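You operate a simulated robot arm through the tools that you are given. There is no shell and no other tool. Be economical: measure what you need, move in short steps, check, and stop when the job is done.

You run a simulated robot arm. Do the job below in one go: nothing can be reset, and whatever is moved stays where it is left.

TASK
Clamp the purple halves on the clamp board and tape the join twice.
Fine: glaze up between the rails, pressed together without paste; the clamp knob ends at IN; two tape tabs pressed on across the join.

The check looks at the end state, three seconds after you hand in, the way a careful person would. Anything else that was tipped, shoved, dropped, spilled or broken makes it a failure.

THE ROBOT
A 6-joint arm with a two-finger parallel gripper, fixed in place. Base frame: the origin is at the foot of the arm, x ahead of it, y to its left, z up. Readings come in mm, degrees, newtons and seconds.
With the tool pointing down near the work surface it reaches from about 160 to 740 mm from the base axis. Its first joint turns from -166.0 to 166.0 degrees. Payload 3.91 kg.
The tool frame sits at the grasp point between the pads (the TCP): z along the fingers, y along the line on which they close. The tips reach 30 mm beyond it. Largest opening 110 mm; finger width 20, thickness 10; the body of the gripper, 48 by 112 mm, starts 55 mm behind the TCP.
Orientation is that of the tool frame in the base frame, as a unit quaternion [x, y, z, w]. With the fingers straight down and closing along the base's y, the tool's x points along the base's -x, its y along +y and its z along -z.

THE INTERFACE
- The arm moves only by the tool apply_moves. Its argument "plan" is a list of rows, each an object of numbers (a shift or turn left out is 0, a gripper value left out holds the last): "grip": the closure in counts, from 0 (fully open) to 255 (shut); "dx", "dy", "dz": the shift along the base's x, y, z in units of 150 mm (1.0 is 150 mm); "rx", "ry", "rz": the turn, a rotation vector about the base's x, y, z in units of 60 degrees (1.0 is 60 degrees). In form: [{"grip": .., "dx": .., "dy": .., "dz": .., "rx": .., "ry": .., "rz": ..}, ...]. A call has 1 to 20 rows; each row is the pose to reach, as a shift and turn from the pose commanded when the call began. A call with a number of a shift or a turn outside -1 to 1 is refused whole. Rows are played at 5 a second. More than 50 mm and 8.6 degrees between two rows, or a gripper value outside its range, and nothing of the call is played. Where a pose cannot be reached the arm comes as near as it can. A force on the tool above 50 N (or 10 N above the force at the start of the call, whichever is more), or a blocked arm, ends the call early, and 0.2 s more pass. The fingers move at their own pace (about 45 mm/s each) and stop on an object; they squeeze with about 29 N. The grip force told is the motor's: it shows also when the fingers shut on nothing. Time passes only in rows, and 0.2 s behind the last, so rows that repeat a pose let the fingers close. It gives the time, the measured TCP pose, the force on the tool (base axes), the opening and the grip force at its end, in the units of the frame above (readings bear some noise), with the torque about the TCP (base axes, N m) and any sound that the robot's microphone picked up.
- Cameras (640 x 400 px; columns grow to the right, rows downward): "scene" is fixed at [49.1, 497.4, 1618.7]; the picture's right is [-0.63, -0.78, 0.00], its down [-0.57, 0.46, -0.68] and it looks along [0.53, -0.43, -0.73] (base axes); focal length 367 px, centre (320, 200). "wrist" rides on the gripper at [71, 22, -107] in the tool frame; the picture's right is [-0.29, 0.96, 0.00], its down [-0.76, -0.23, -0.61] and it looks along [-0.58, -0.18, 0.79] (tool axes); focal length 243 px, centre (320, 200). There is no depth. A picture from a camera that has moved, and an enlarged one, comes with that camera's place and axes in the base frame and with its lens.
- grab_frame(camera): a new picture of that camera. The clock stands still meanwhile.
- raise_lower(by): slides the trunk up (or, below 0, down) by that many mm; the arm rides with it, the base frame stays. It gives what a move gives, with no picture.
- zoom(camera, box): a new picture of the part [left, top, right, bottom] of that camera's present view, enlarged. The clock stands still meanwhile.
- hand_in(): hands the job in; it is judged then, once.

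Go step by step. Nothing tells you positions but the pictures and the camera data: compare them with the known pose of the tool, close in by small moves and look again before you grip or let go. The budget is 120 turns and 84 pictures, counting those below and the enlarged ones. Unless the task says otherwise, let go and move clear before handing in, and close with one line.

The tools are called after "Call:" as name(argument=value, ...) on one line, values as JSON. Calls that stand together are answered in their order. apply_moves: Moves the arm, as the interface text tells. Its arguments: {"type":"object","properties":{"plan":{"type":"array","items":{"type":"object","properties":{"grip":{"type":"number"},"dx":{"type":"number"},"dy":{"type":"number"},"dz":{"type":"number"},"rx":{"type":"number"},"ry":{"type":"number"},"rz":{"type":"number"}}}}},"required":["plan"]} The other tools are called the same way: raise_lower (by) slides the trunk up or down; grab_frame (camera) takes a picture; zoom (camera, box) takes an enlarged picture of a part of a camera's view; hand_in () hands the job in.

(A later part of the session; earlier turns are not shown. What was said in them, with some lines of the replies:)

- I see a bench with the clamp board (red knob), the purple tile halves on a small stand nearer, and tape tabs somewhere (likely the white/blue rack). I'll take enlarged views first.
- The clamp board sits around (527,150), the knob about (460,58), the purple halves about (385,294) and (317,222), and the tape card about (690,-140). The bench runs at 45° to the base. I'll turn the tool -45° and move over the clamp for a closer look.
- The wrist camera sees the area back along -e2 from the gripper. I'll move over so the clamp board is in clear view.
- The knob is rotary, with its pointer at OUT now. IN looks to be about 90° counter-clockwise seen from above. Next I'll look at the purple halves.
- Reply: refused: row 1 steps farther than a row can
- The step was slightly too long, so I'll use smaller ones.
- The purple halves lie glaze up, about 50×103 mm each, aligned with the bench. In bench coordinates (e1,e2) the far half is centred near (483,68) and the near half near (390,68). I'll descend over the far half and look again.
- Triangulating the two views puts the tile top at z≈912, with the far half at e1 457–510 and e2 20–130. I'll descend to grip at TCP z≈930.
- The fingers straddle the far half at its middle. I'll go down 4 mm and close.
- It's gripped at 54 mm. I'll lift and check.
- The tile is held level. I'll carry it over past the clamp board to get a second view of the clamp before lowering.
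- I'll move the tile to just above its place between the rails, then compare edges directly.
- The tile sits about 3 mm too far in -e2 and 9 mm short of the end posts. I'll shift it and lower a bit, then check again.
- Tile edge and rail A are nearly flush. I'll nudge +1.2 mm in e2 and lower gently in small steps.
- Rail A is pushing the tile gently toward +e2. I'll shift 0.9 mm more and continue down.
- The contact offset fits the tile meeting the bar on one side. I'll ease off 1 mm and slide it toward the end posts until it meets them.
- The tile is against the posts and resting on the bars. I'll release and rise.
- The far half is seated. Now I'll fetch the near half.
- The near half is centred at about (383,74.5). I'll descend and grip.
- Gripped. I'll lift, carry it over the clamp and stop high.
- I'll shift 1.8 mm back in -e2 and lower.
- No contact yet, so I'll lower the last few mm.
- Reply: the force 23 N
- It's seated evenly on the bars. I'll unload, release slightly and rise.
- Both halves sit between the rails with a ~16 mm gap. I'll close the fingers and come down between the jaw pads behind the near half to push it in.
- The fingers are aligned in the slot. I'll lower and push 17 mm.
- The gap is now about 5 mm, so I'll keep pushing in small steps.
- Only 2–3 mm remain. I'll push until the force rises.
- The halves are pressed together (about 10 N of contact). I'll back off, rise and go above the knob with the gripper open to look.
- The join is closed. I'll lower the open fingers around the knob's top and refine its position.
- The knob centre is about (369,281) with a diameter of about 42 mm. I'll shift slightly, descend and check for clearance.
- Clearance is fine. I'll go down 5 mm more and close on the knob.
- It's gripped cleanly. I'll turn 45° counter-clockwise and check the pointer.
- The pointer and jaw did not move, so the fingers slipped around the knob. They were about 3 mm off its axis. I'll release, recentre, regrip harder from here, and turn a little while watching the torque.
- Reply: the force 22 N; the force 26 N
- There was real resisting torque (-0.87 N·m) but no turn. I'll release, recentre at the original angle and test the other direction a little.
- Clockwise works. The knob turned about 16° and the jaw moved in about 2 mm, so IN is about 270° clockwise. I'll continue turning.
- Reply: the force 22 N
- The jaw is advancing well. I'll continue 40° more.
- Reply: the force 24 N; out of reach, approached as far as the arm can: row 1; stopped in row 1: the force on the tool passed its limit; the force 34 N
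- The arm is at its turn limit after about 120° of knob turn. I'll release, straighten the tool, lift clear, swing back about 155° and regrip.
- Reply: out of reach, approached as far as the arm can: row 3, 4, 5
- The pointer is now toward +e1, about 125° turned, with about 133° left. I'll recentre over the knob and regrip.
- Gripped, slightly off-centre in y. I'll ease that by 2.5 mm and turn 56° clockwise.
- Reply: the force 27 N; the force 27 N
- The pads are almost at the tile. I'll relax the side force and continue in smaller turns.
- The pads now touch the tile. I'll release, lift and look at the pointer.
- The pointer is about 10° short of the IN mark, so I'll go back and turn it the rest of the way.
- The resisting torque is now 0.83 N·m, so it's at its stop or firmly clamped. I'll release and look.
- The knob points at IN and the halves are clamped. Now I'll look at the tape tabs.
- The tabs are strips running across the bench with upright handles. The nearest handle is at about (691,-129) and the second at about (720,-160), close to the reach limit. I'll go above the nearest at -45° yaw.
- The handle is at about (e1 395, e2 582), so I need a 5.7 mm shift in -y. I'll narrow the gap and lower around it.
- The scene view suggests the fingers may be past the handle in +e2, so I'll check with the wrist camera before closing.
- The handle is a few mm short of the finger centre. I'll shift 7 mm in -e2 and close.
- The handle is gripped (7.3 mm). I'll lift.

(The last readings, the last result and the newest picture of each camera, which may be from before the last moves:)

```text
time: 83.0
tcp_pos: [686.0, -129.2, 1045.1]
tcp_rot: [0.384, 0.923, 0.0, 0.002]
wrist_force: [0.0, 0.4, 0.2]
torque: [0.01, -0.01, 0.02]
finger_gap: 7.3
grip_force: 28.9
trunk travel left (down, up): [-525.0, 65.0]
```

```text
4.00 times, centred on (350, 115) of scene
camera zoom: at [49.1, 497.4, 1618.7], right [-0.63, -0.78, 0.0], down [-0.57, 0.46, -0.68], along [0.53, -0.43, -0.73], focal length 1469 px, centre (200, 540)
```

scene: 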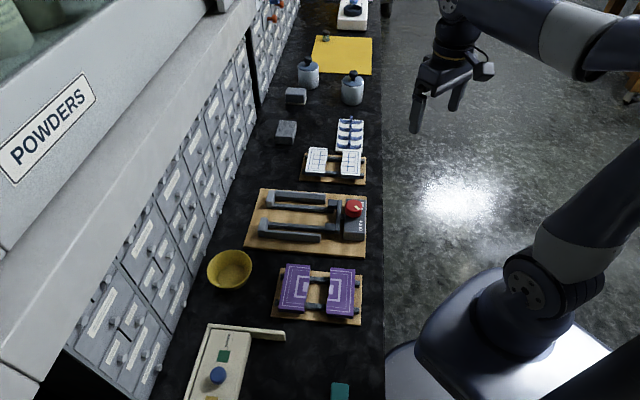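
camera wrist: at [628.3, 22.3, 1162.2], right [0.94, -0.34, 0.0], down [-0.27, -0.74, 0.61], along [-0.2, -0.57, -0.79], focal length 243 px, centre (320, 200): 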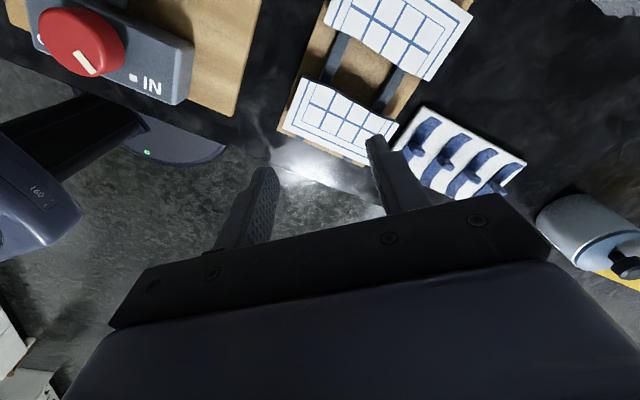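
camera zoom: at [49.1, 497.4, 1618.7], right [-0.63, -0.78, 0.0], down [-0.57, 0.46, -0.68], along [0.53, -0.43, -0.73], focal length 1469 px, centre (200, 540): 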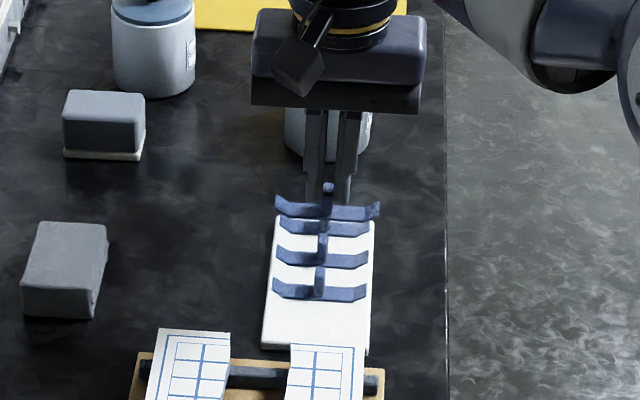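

The tab is held level, with its handle near the front edge of the fingers. I'll carry it over the join.

Call:
apply_moves(plan=[{"dx": -0.1, "dy": 0.28}, {"dx": -0.2, "dy": 0.56}, {"dx": -0.3, "dy": 0.8}, {"dx": -0.35, "dy": 1.0}])

Call:
apply_moves(plan=[{"dx": -0.1, "dy": 0.28}, {"dx": -0.2, "dy": 0.56}, {"dx": -0.275, "dy": 0.877}, {"dx": -0.275, "dy": 0.877, "dz": -0.25}, {"dx": -0.275, "dy": 0.877, "dz": -0.35}, {"dx": -0.275, "dy": 0.877, "dz": -0.35}])

Call:
zoom(camera="wrist", box=[180, 20, 460, 220])

Call:
zoom(camera="scene", box=[250, 165, 350, 235])

```text
time: 84.0
tcp_pos: [631.3, 20.7, 1042.9]
tcp_rot: [0.385, 0.923, 0.001, 0.002]
wrist_force: [-0.1, 0.1, -0.3]
torque: [0.01, -0.01, -0.05]
finger_gap: 7.3
grip_force: 29.2
trunk travel left (down, up): [-525.0, 65.0]
```

```text
time: 85.4
tcp_pos: [589.6, 153.5, 990.0]
tcp_rot: [0.384, 0.923, 0.0, 0.002]
wrist_force: [0.2, 0.7, -0.6]
torque: [0.05, -0.01, 0.03]
finger_gap: 7.2
grip_force: 29.5
trunk travel left (down, up): [-525.0, 65.0]
```

```text
2.00 times, centred on (320, 120) of wrist
camera zoom: at [553.5, 218.7, 1095.9], right [0.88, 0.47, 0.0], down [0.37, -0.7, 0.61], along [0.29, -0.54, -0.79], focal length 485 px, centre (320, 360)
```

zoom: 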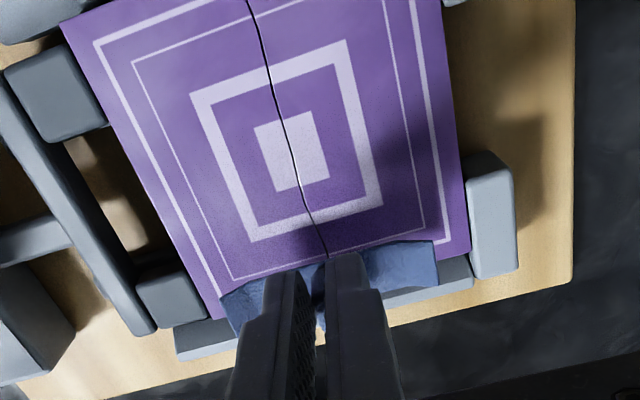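

```text
5.71 times, centred on (300, 200) of scene
camera zoom: at [49.1, 497.4, 1618.7], right [-0.63, -0.78, 0.0], down [-0.57, 0.46, -0.68], along [0.53, -0.43, -0.73], focal length 2099 px, centre (434, 200)
```

zoom: 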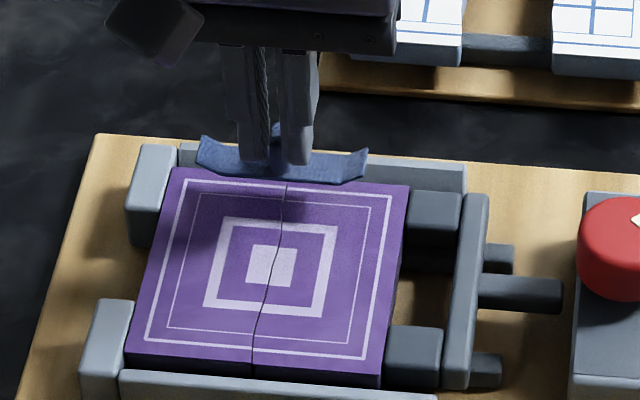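

It's aligned with the join. I'll shift 12 mm toward -e2 and lower until contact.

Call:
apply_moves(plan=[{"dx": -0.026, "dy": 0.03}, {"dx": -0.052, "dy": 0.061}, {"dx": -0.052, "dy": 0.061, "dz": -0.08}, {"dx": -0.052, "dy": 0.061, "dz": -0.14}, {"dx": -0.052, "dy": 0.061, "dz": -0.14}])

Call:
apply_moves(plan=[{"dz": -0.02}, {"dz": -0.04}, {"dz": -0.055}])

Call:
zoom(camera="scene", box=[250, 165, 350, 235])

```text
time: 86.6
tcp_pos: [584.8, 161.2, 968.5]
tcp_rot: [0.384, 0.923, 0.0, 0.002]
wrist_force: [-0.1, -0.8, -0.1]
torque: [-0.01, -0.03, -0.02]
finger_gap: 7.3
grip_force: 28.8
trunk travel left (down, up): [-525.0, 65.0]
```

```text
time: 87.4
tcp_pos: [584.3, 163.4, 965.1]
tcp_rot: [0.384, 0.923, 0.004, 0.006]
wrist_force: [2.7, 1.2, 41.1]
torque: [-0.17, -0.27, 0.0]
finger_gap: 7.9
grip_force: 28.4
trunk travel left (down, up): [-525.0, 65.0]
```

```text
5.71 times, centred on (300, 200) of scene
camera zoom: at [49.1, 497.4, 1618.7], right [-0.63, -0.78, 0.0], down [-0.57, 0.46, -0.68], along [0.53, -0.43, -0.73], focal length 2099 px, centre (434, 200)
```

zoom: 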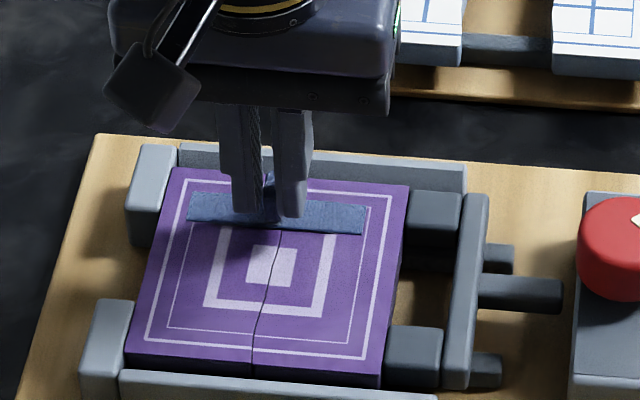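

The tab was pressed on with about 41 N and its wings have flattened. I'll release, rise and go for the second tab.

Call:
apply_moves(plan=[{"dz": 0.01}, {"dz": 0.01, "grip": 200}, {"dz": 0.01, "grip": 200}, {"dz": 0.01, "grip": 200}, {"dz": 0.1}, {"dz": 0.3}, {"dz": 0.55}, {"dz": 0.55}])

Call:
zoom(camera="scene", box=[250, 165, 350, 235])

```text
time: 89.2
tcp_pos: [583.4, 158.7, 1044.0]
tcp_rot: [0.383, 0.924, 0.0, 0.002]
wrist_force: [0.6, 0.0, 0.1]
torque: [0.02, 0.02, 0.04]
finger_gap: 24.0
grip_force: 0.0
trunk travel left (down, up): [-525.0, 65.0]
```

```text
5.71 times, centred on (300, 200) of scene
camera zoom: at [49.1, 497.4, 1618.7], right [-0.63, -0.78, 0.0], down [-0.57, 0.46, -0.68], along [0.53, -0.43, -0.73], focal length 2099 px, centre (434, 200)
```

zoom: 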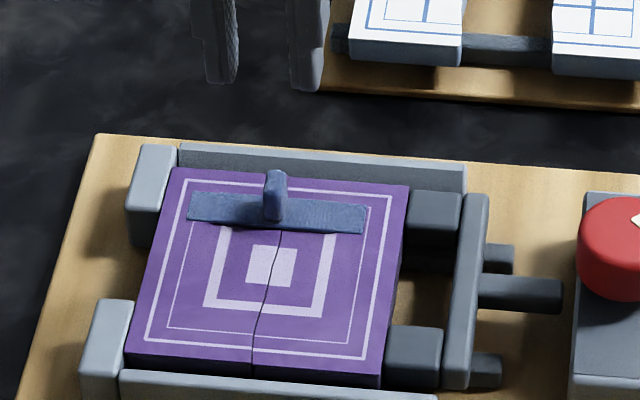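

The first tab is on. Now the second tab; its handle should be about 40 mm beyond the first one's place, so I'm aiming for TCP about (709,-152).

Call:
apply_moves(plan=[{"dx": 0.1, "dy": -0.27, "grip": 183}, {"dx": 0.2, "dy": -0.54}, {"dx": 0.3, "dy": -0.8}, {"dx": 0.4, "dy": -1.0}])

Call:
apply_moves(plan=[{"dx": 0.1, "dy": -0.27}, {"dx": 0.2, "dy": -0.54}, {"dx": 0.3, "dy": -0.8}, {"dx": 0.439, "dy": -1.0}, {"dx": 0.439, "dy": -1.0, "dz": -0.2}])

Call:
apply_moves(plan=[{"dy": -0.071, "dz": -0.15}, {"dy": -0.071, "dz": -0.15}])

Call:
zoom(camera="scene", box=[320, 95, 380, 150])

Call:
zoom(camera="wrist", box=[220, 80, 420, 230])

```text
time: 90.2
tcp_pos: [644.9, 11.7, 1043.7]
tcp_rot: [0.383, 0.924, 0.0, 0.003]
wrist_force: [-0.4, -0.4, 0.0]
torque: [-0.02, -0.02, 0.03]
finger_gap: 31.1
grip_force: 0.2
trunk travel left (down, up): [-525.0, 65.0]
```

```text
time: 91.4
tcp_pos: [711.2, -137.5, 1012.9]
tcp_rot: [0.385, 0.923, 0.0, 0.002]
wrist_force: [-0.3, -0.4, -0.3]
torque: [0.01, -0.01, 0.05]
finger_gap: 31.1
grip_force: 0.1
trunk travel left (down, up): [-525.0, 65.0]
```

```text
time: 92.0
tcp_pos: [710.9, -148.5, 989.3]
tcp_rot: [0.384, 0.923, -0.001, 0.002]
wrist_force: [0.4, 0.7, -0.4]
torque: [0.04, 0.04, -0.02]
finger_gap: 31.1
grip_force: 0.0
trunk travel left (down, up): [-525.0, 65.0]
```

```text
7.27 times, centred on (350, 122) of scene
camera zoom: at [49.1, 497.4, 1618.7], right [-0.63, -0.78, 0.0], down [-0.57, 0.46, -0.68], along [0.53, -0.43, -0.73], focal length 2671 px, centre (102, 764)
```

zoom: 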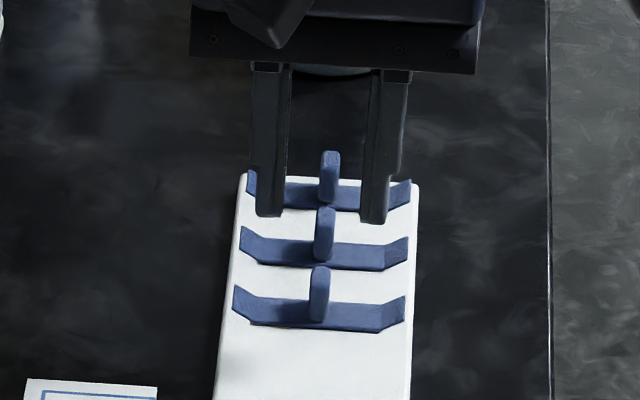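

```text
2.67 times, centred on (320, 155) of wrist
camera zoom: at [673.5, -83.0, 1096.9], right [0.88, 0.47, 0.0], down [0.37, -0.7, 0.61], along [0.29, -0.54, -0.79], focal length 647 px, centre (320, 320)
```

zoom: 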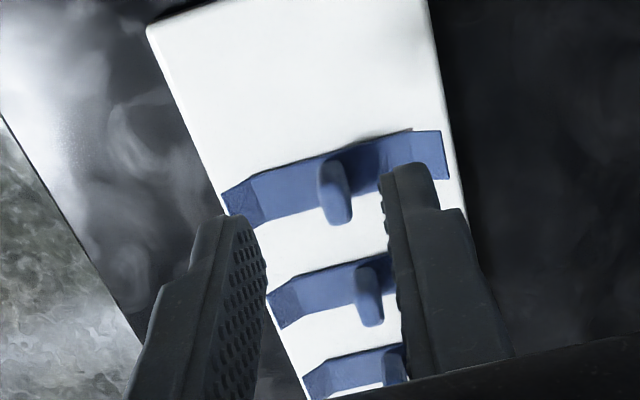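

The fingers will land centred on the next handle. I'll adjust 3 mm, lower and grip.

Call:
apply_moves(plan=[{"dx": -0.014, "dy": -0.014}, {"dx": -0.014, "dy": -0.014, "dz": -0.12}, {"dx": -0.014, "dy": -0.014, "dz": -0.24}, {"dx": -0.014, "dy": -0.014, "dz": -0.335}, {"dx": -0.014, "dy": -0.014, "dz": -0.335, "grip": 255}, {"dx": -0.014, "dy": -0.014, "dz": -0.335, "grip": 255}, {"dx": -0.014, "dy": -0.014, "dz": -0.335, "grip": 255}, {"dx": -0.014, "dy": -0.014, "dz": -0.335, "grip": 255}])

Call:
zoom(camera="scene", box=[320, 95, 380, 150])

```text
time: 93.8
tcp_pos: [708.3, -150.5, 940.3]
tcp_rot: [0.384, 0.923, 0.001, 0.001]
wrist_force: [0.4, 1.0, -0.2]
torque: [0.01, 0.01, 0.01]
finger_gap: 0.0
grip_force: 29.2
trunk travel left (down, up): [-525.0, 65.0]
```

```text
7.27 times, centred on (350, 122) of scene
camera zoom: at [49.1, 497.4, 1618.7], right [-0.63, -0.78, 0.0], down [-0.57, 0.46, -0.68], along [0.53, -0.43, -0.73], focal length 2671 px, centre (102, 764)
```

zoom: 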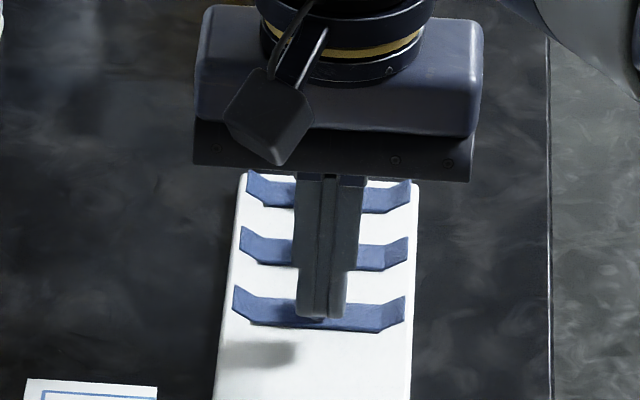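

The fingers shut just short of the handle, so it stands further in +e2, as the wrist view said. I'll reopen, slide 11 mm on and close.

Call:
apply_moves(plan=[{"grip": 183}, {"grip": 183}, {"grip": 183}, {"dx": 0.026, "dy": -0.026}, {"dx": 0.052, "dy": -0.052}, {"dx": 0.052, "dy": -0.052}, {"dx": 0.052, "dy": -0.052, "grip": 255}, {"dx": 0.052, "dy": -0.052, "grip": 255}, {"dx": 0.052, "dy": -0.052, "grip": 255}, {"dx": 0.052, "dy": -0.052, "grip": 255}])

```text
time: 96.0
tcp_pos: [716.6, -159.6, 941.3]
tcp_rot: [0.384, 0.924, 0.0, 0.002]
wrist_force: [-0.3, -0.1, 1.4]
torque: [-0.01, -0.02, -0.01]
finger_gap: 7.1
grip_force: 28.7
trunk travel left (down, up): [-525.0, 65.0]
```

The second tab is gripped. I'll lift and carry it over to the near part of the join.

Call:
apply_moves(plan=[{"dz": 0.05}, {"dz": 0.2}, {"dz": 0.45}, {"dz": 0.7}, {"dx": -0.12, "dy": 0.25, "dz": 0.7}, {"dx": -0.24, "dy": 0.5, "dz": 0.7}, {"dx": -0.36, "dy": 0.75, "dz": 0.7}, {"dx": -0.48, "dy": 1.0, "dz": 0.7}])

Call:
apply_moves(plan=[{"dx": -0.12, "dy": 0.25}, {"dx": -0.24, "dy": 0.5}, {"dx": -0.36, "dy": 0.75}, {"dx": -0.48, "dy": 1.0}])

Call:
apply_moves(plan=[{"dx": -0.1, "dy": 0.2}, {"dx": -0.178, "dy": 0.384}, {"dx": -0.178, "dy": 0.384, "dz": -0.2}, {"dx": -0.178, "dy": 0.384, "dz": -0.35}, {"dx": -0.178, "dy": 0.384, "dz": -0.35}])

Call:
zoom(camera="scene", box=[250, 165, 350, 235])

Call:
zoom(camera="wrist", box=[180, 20, 460, 220])

```text
time: 97.8
tcp_pos: [643.0, -8.6, 1046.7]
tcp_rot: [0.384, 0.923, 0.001, 0.002]
wrist_force: [-0.2, -0.2, -0.3]
torque: [0.0, -0.01, -0.04]
finger_gap: 7.3
grip_force: 28.9
trunk travel left (down, up): [-525.0, 65.0]
```

```text
time: 98.8
tcp_pos: [570.0, 142.0, 1047.4]
tcp_rot: [0.384, 0.923, 0.0, 0.002]
wrist_force: [0.8, 0.0, -0.2]
torque: [0.01, 0.0, 0.03]
finger_gap: 7.5
grip_force: 29.6
trunk travel left (down, up): [-525.0, 65.0]
```

```text
time: 100.0
tcp_pos: [544.5, 199.3, 994.3]
tcp_rot: [0.384, 0.923, 0.0, 0.001]
wrist_force: [0.9, 0.3, -0.6]
torque: [-0.01, 0.01, 0.0]
finger_gap: 7.1
grip_force: 29.6
trunk travel left (down, up): [-525.0, 65.0]
```

```text
5.71 times, centred on (300, 200) of scene
camera zoom: at [49.1, 497.4, 1618.7], right [-0.63, -0.78, 0.0], down [-0.57, 0.46, -0.68], along [0.53, -0.43, -0.73], focal length 2099 px, centre (434, 200)
```

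zoom: 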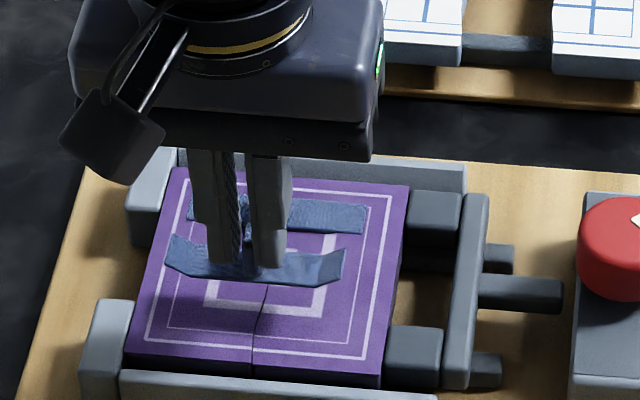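

```text
2.00 times, centred on (320, 120) of wrist
camera zoom: at [508.6, 265.3, 1101.8], right [0.88, 0.47, 0.0], down [0.37, -0.7, 0.61], along [0.29, -0.54, -0.79], focal length 485 px, centre (320, 360)
```

zoom: 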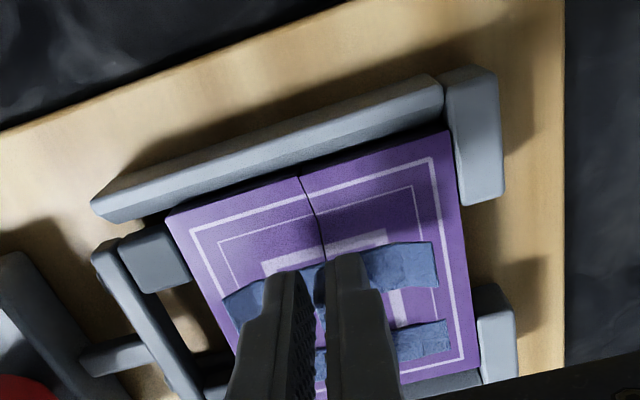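

Alignment is good. I'll lower onto the join and press.

Call:
apply_moves(plan=[{"dz": -0.07}, {"dz": -0.13}, {"dz": -0.155}, {"dz": -0.155}])

Call:
apply_moves(plan=[{"dz": -0.015}, {"dz": -0.03}, {"dz": -0.045}])

```text
time: 101.0
tcp_pos: [545.1, 198.4, 971.4]
tcp_rot: [0.384, 0.923, 0.001, 0.002]
wrist_force: [-0.6, 0.2, 2.0]
torque: [-0.04, -0.01, -0.01]
finger_gap: 7.2
grip_force: 29.0
trunk travel left (down, up): [-525.0, 65.0]
```

```text
time: 101.8
tcp_pos: [543.5, 198.6, 968.9]
tcp_rot: [0.384, 0.923, 0.003, 0.005]
wrist_force: [0.3, 0.5, 41.8]
torque: [-0.22, -0.22, -0.02]
finger_gap: 7.4
grip_force: 29.3
trunk travel left (down, up): [-525.0, 65.0]
```

Pressed with about 42 N. I'll release, rise, move clear and check.

Call:
apply_moves(plan=[{"dz": 0.01}, {"dz": 0.01, "grip": 200}, {"dz": 0.01, "grip": 200}, {"dz": 0.01, "grip": 200}, {"dz": 0.1}, {"dz": 0.3}, {"dz": 0.55}, {"dx": -0.1, "dy": -0.25, "dz": 0.75}, {"dx": -0.2, "dy": -0.5, "dz": 0.9}, {"dx": -0.3, "dy": -0.75, "dz": 0.95}, {"dx": -0.4, "dy": -1.0, "dz": 0.95}])

Call:
zoom(camera="scene", box=[250, 165, 390, 255])

Call:
grab_frame(camera="scene")

```text
refused: row 8 steps farther than a row can; nothing moved
```

```text
4.44 times, centred on (320, 210) of scene
camera zoom: at [49.1, 497.4, 1618.7], right [-0.63, -0.78, 0.0], down [-0.57, 0.46, -0.68], along [0.53, -0.43, -0.73], focal length 1632 px, centre (320, 156)
```

zoom: 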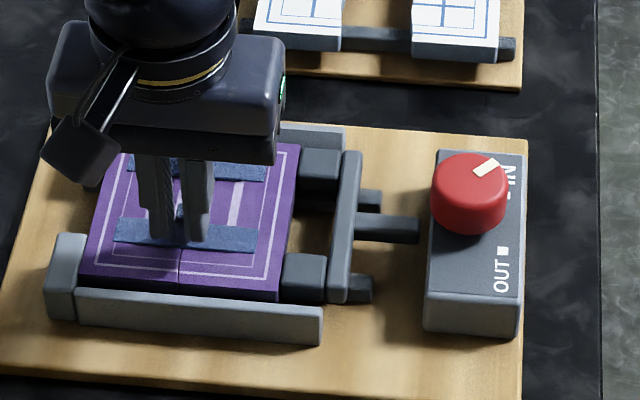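

```text
3 pictures are left
```

scene: 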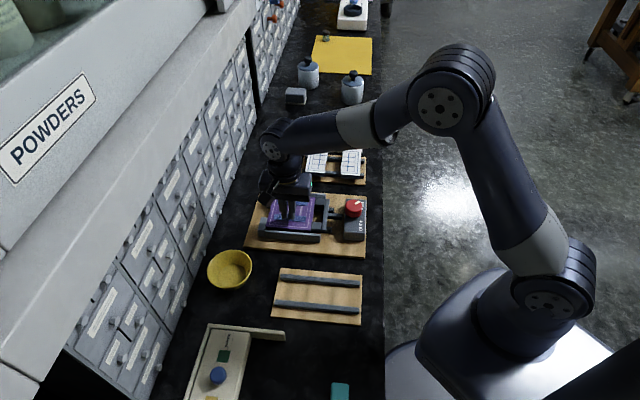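

Call:
apply_moves(plan=[{"dz": 0.01}, {"dz": 0.01, "grip": 200}, {"dz": 0.01, "grip": 200}, {"dz": 0.01, "grip": 200}, {"dz": 0.1}, {"dz": 0.3}, {"dz": 0.55}, {"dz": 0.8}, {"dx": -0.1, "dy": -0.2, "dz": 0.9}, {"dx": -0.2, "dy": -0.4, "dz": 0.95}, {"dx": -0.3, "dy": -0.65, "dz": 0.95}, {"dx": -0.4, "dy": -0.9, "dz": 0.95}])

Call:
zoom(camera="scene", box=[250, 165, 390, 255])

```text
time: 104.4
tcp_pos: [484.7, 61.6, 1107.5]
tcp_rot: [0.385, 0.923, 0.001, 0.002]
wrist_force: [-0.1, -0.1, 0.3]
torque: [-0.01, 0.0, 0.01]
finger_gap: 23.6
grip_force: 0.2
trunk travel left (down, up): [-525.0, 65.0]
```

```text
4.44 times, centred on (320, 210) of scene
camera zoom: at [49.1, 497.4, 1618.7], right [-0.63, -0.78, 0.0], down [-0.57, 0.46, -0.68], along [0.53, -0.43, -0.73], focal length 1632 px, centre (320, 156)
```

zoom: 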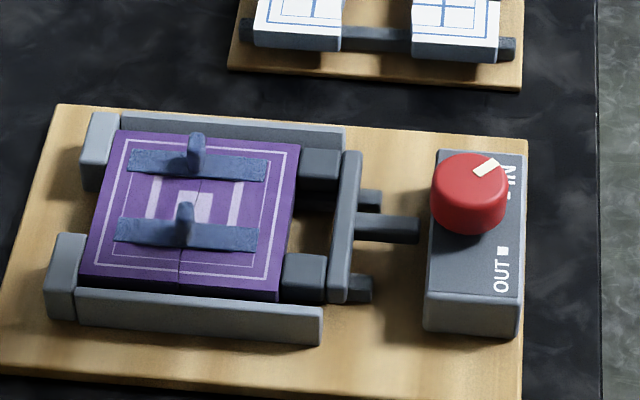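

Both tabs lie across the join, the jaw is tight and the knob is at IN. I'll make one last check of the tape card area.

Call:
zoom(camera="scene", box=[280, 60, 400, 190])

```text
3.08 times, centred on (340, 125) of scene
camera zoom: at [49.1, 497.4, 1618.7], right [-0.63, -0.78, 0.0], down [-0.57, 0.46, -0.68], along [0.53, -0.43, -0.73], focal length 1130 px, centre (258, 431)
```

zoom: 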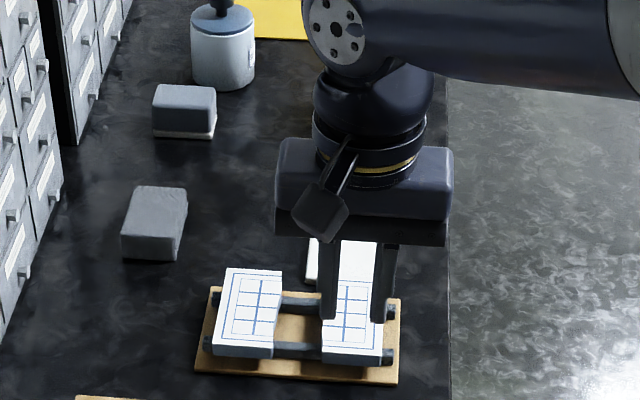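

The white halves and the other things near the tape card are undisturbed, though the arm partly hides the card itself in this view. Handing in.

Call:
hand_in()

```text
The job is handed in.
```

The purple halves are clamped glaze up between the rails without paste, the knob is at IN, and two tape tabs are pressed across the join.
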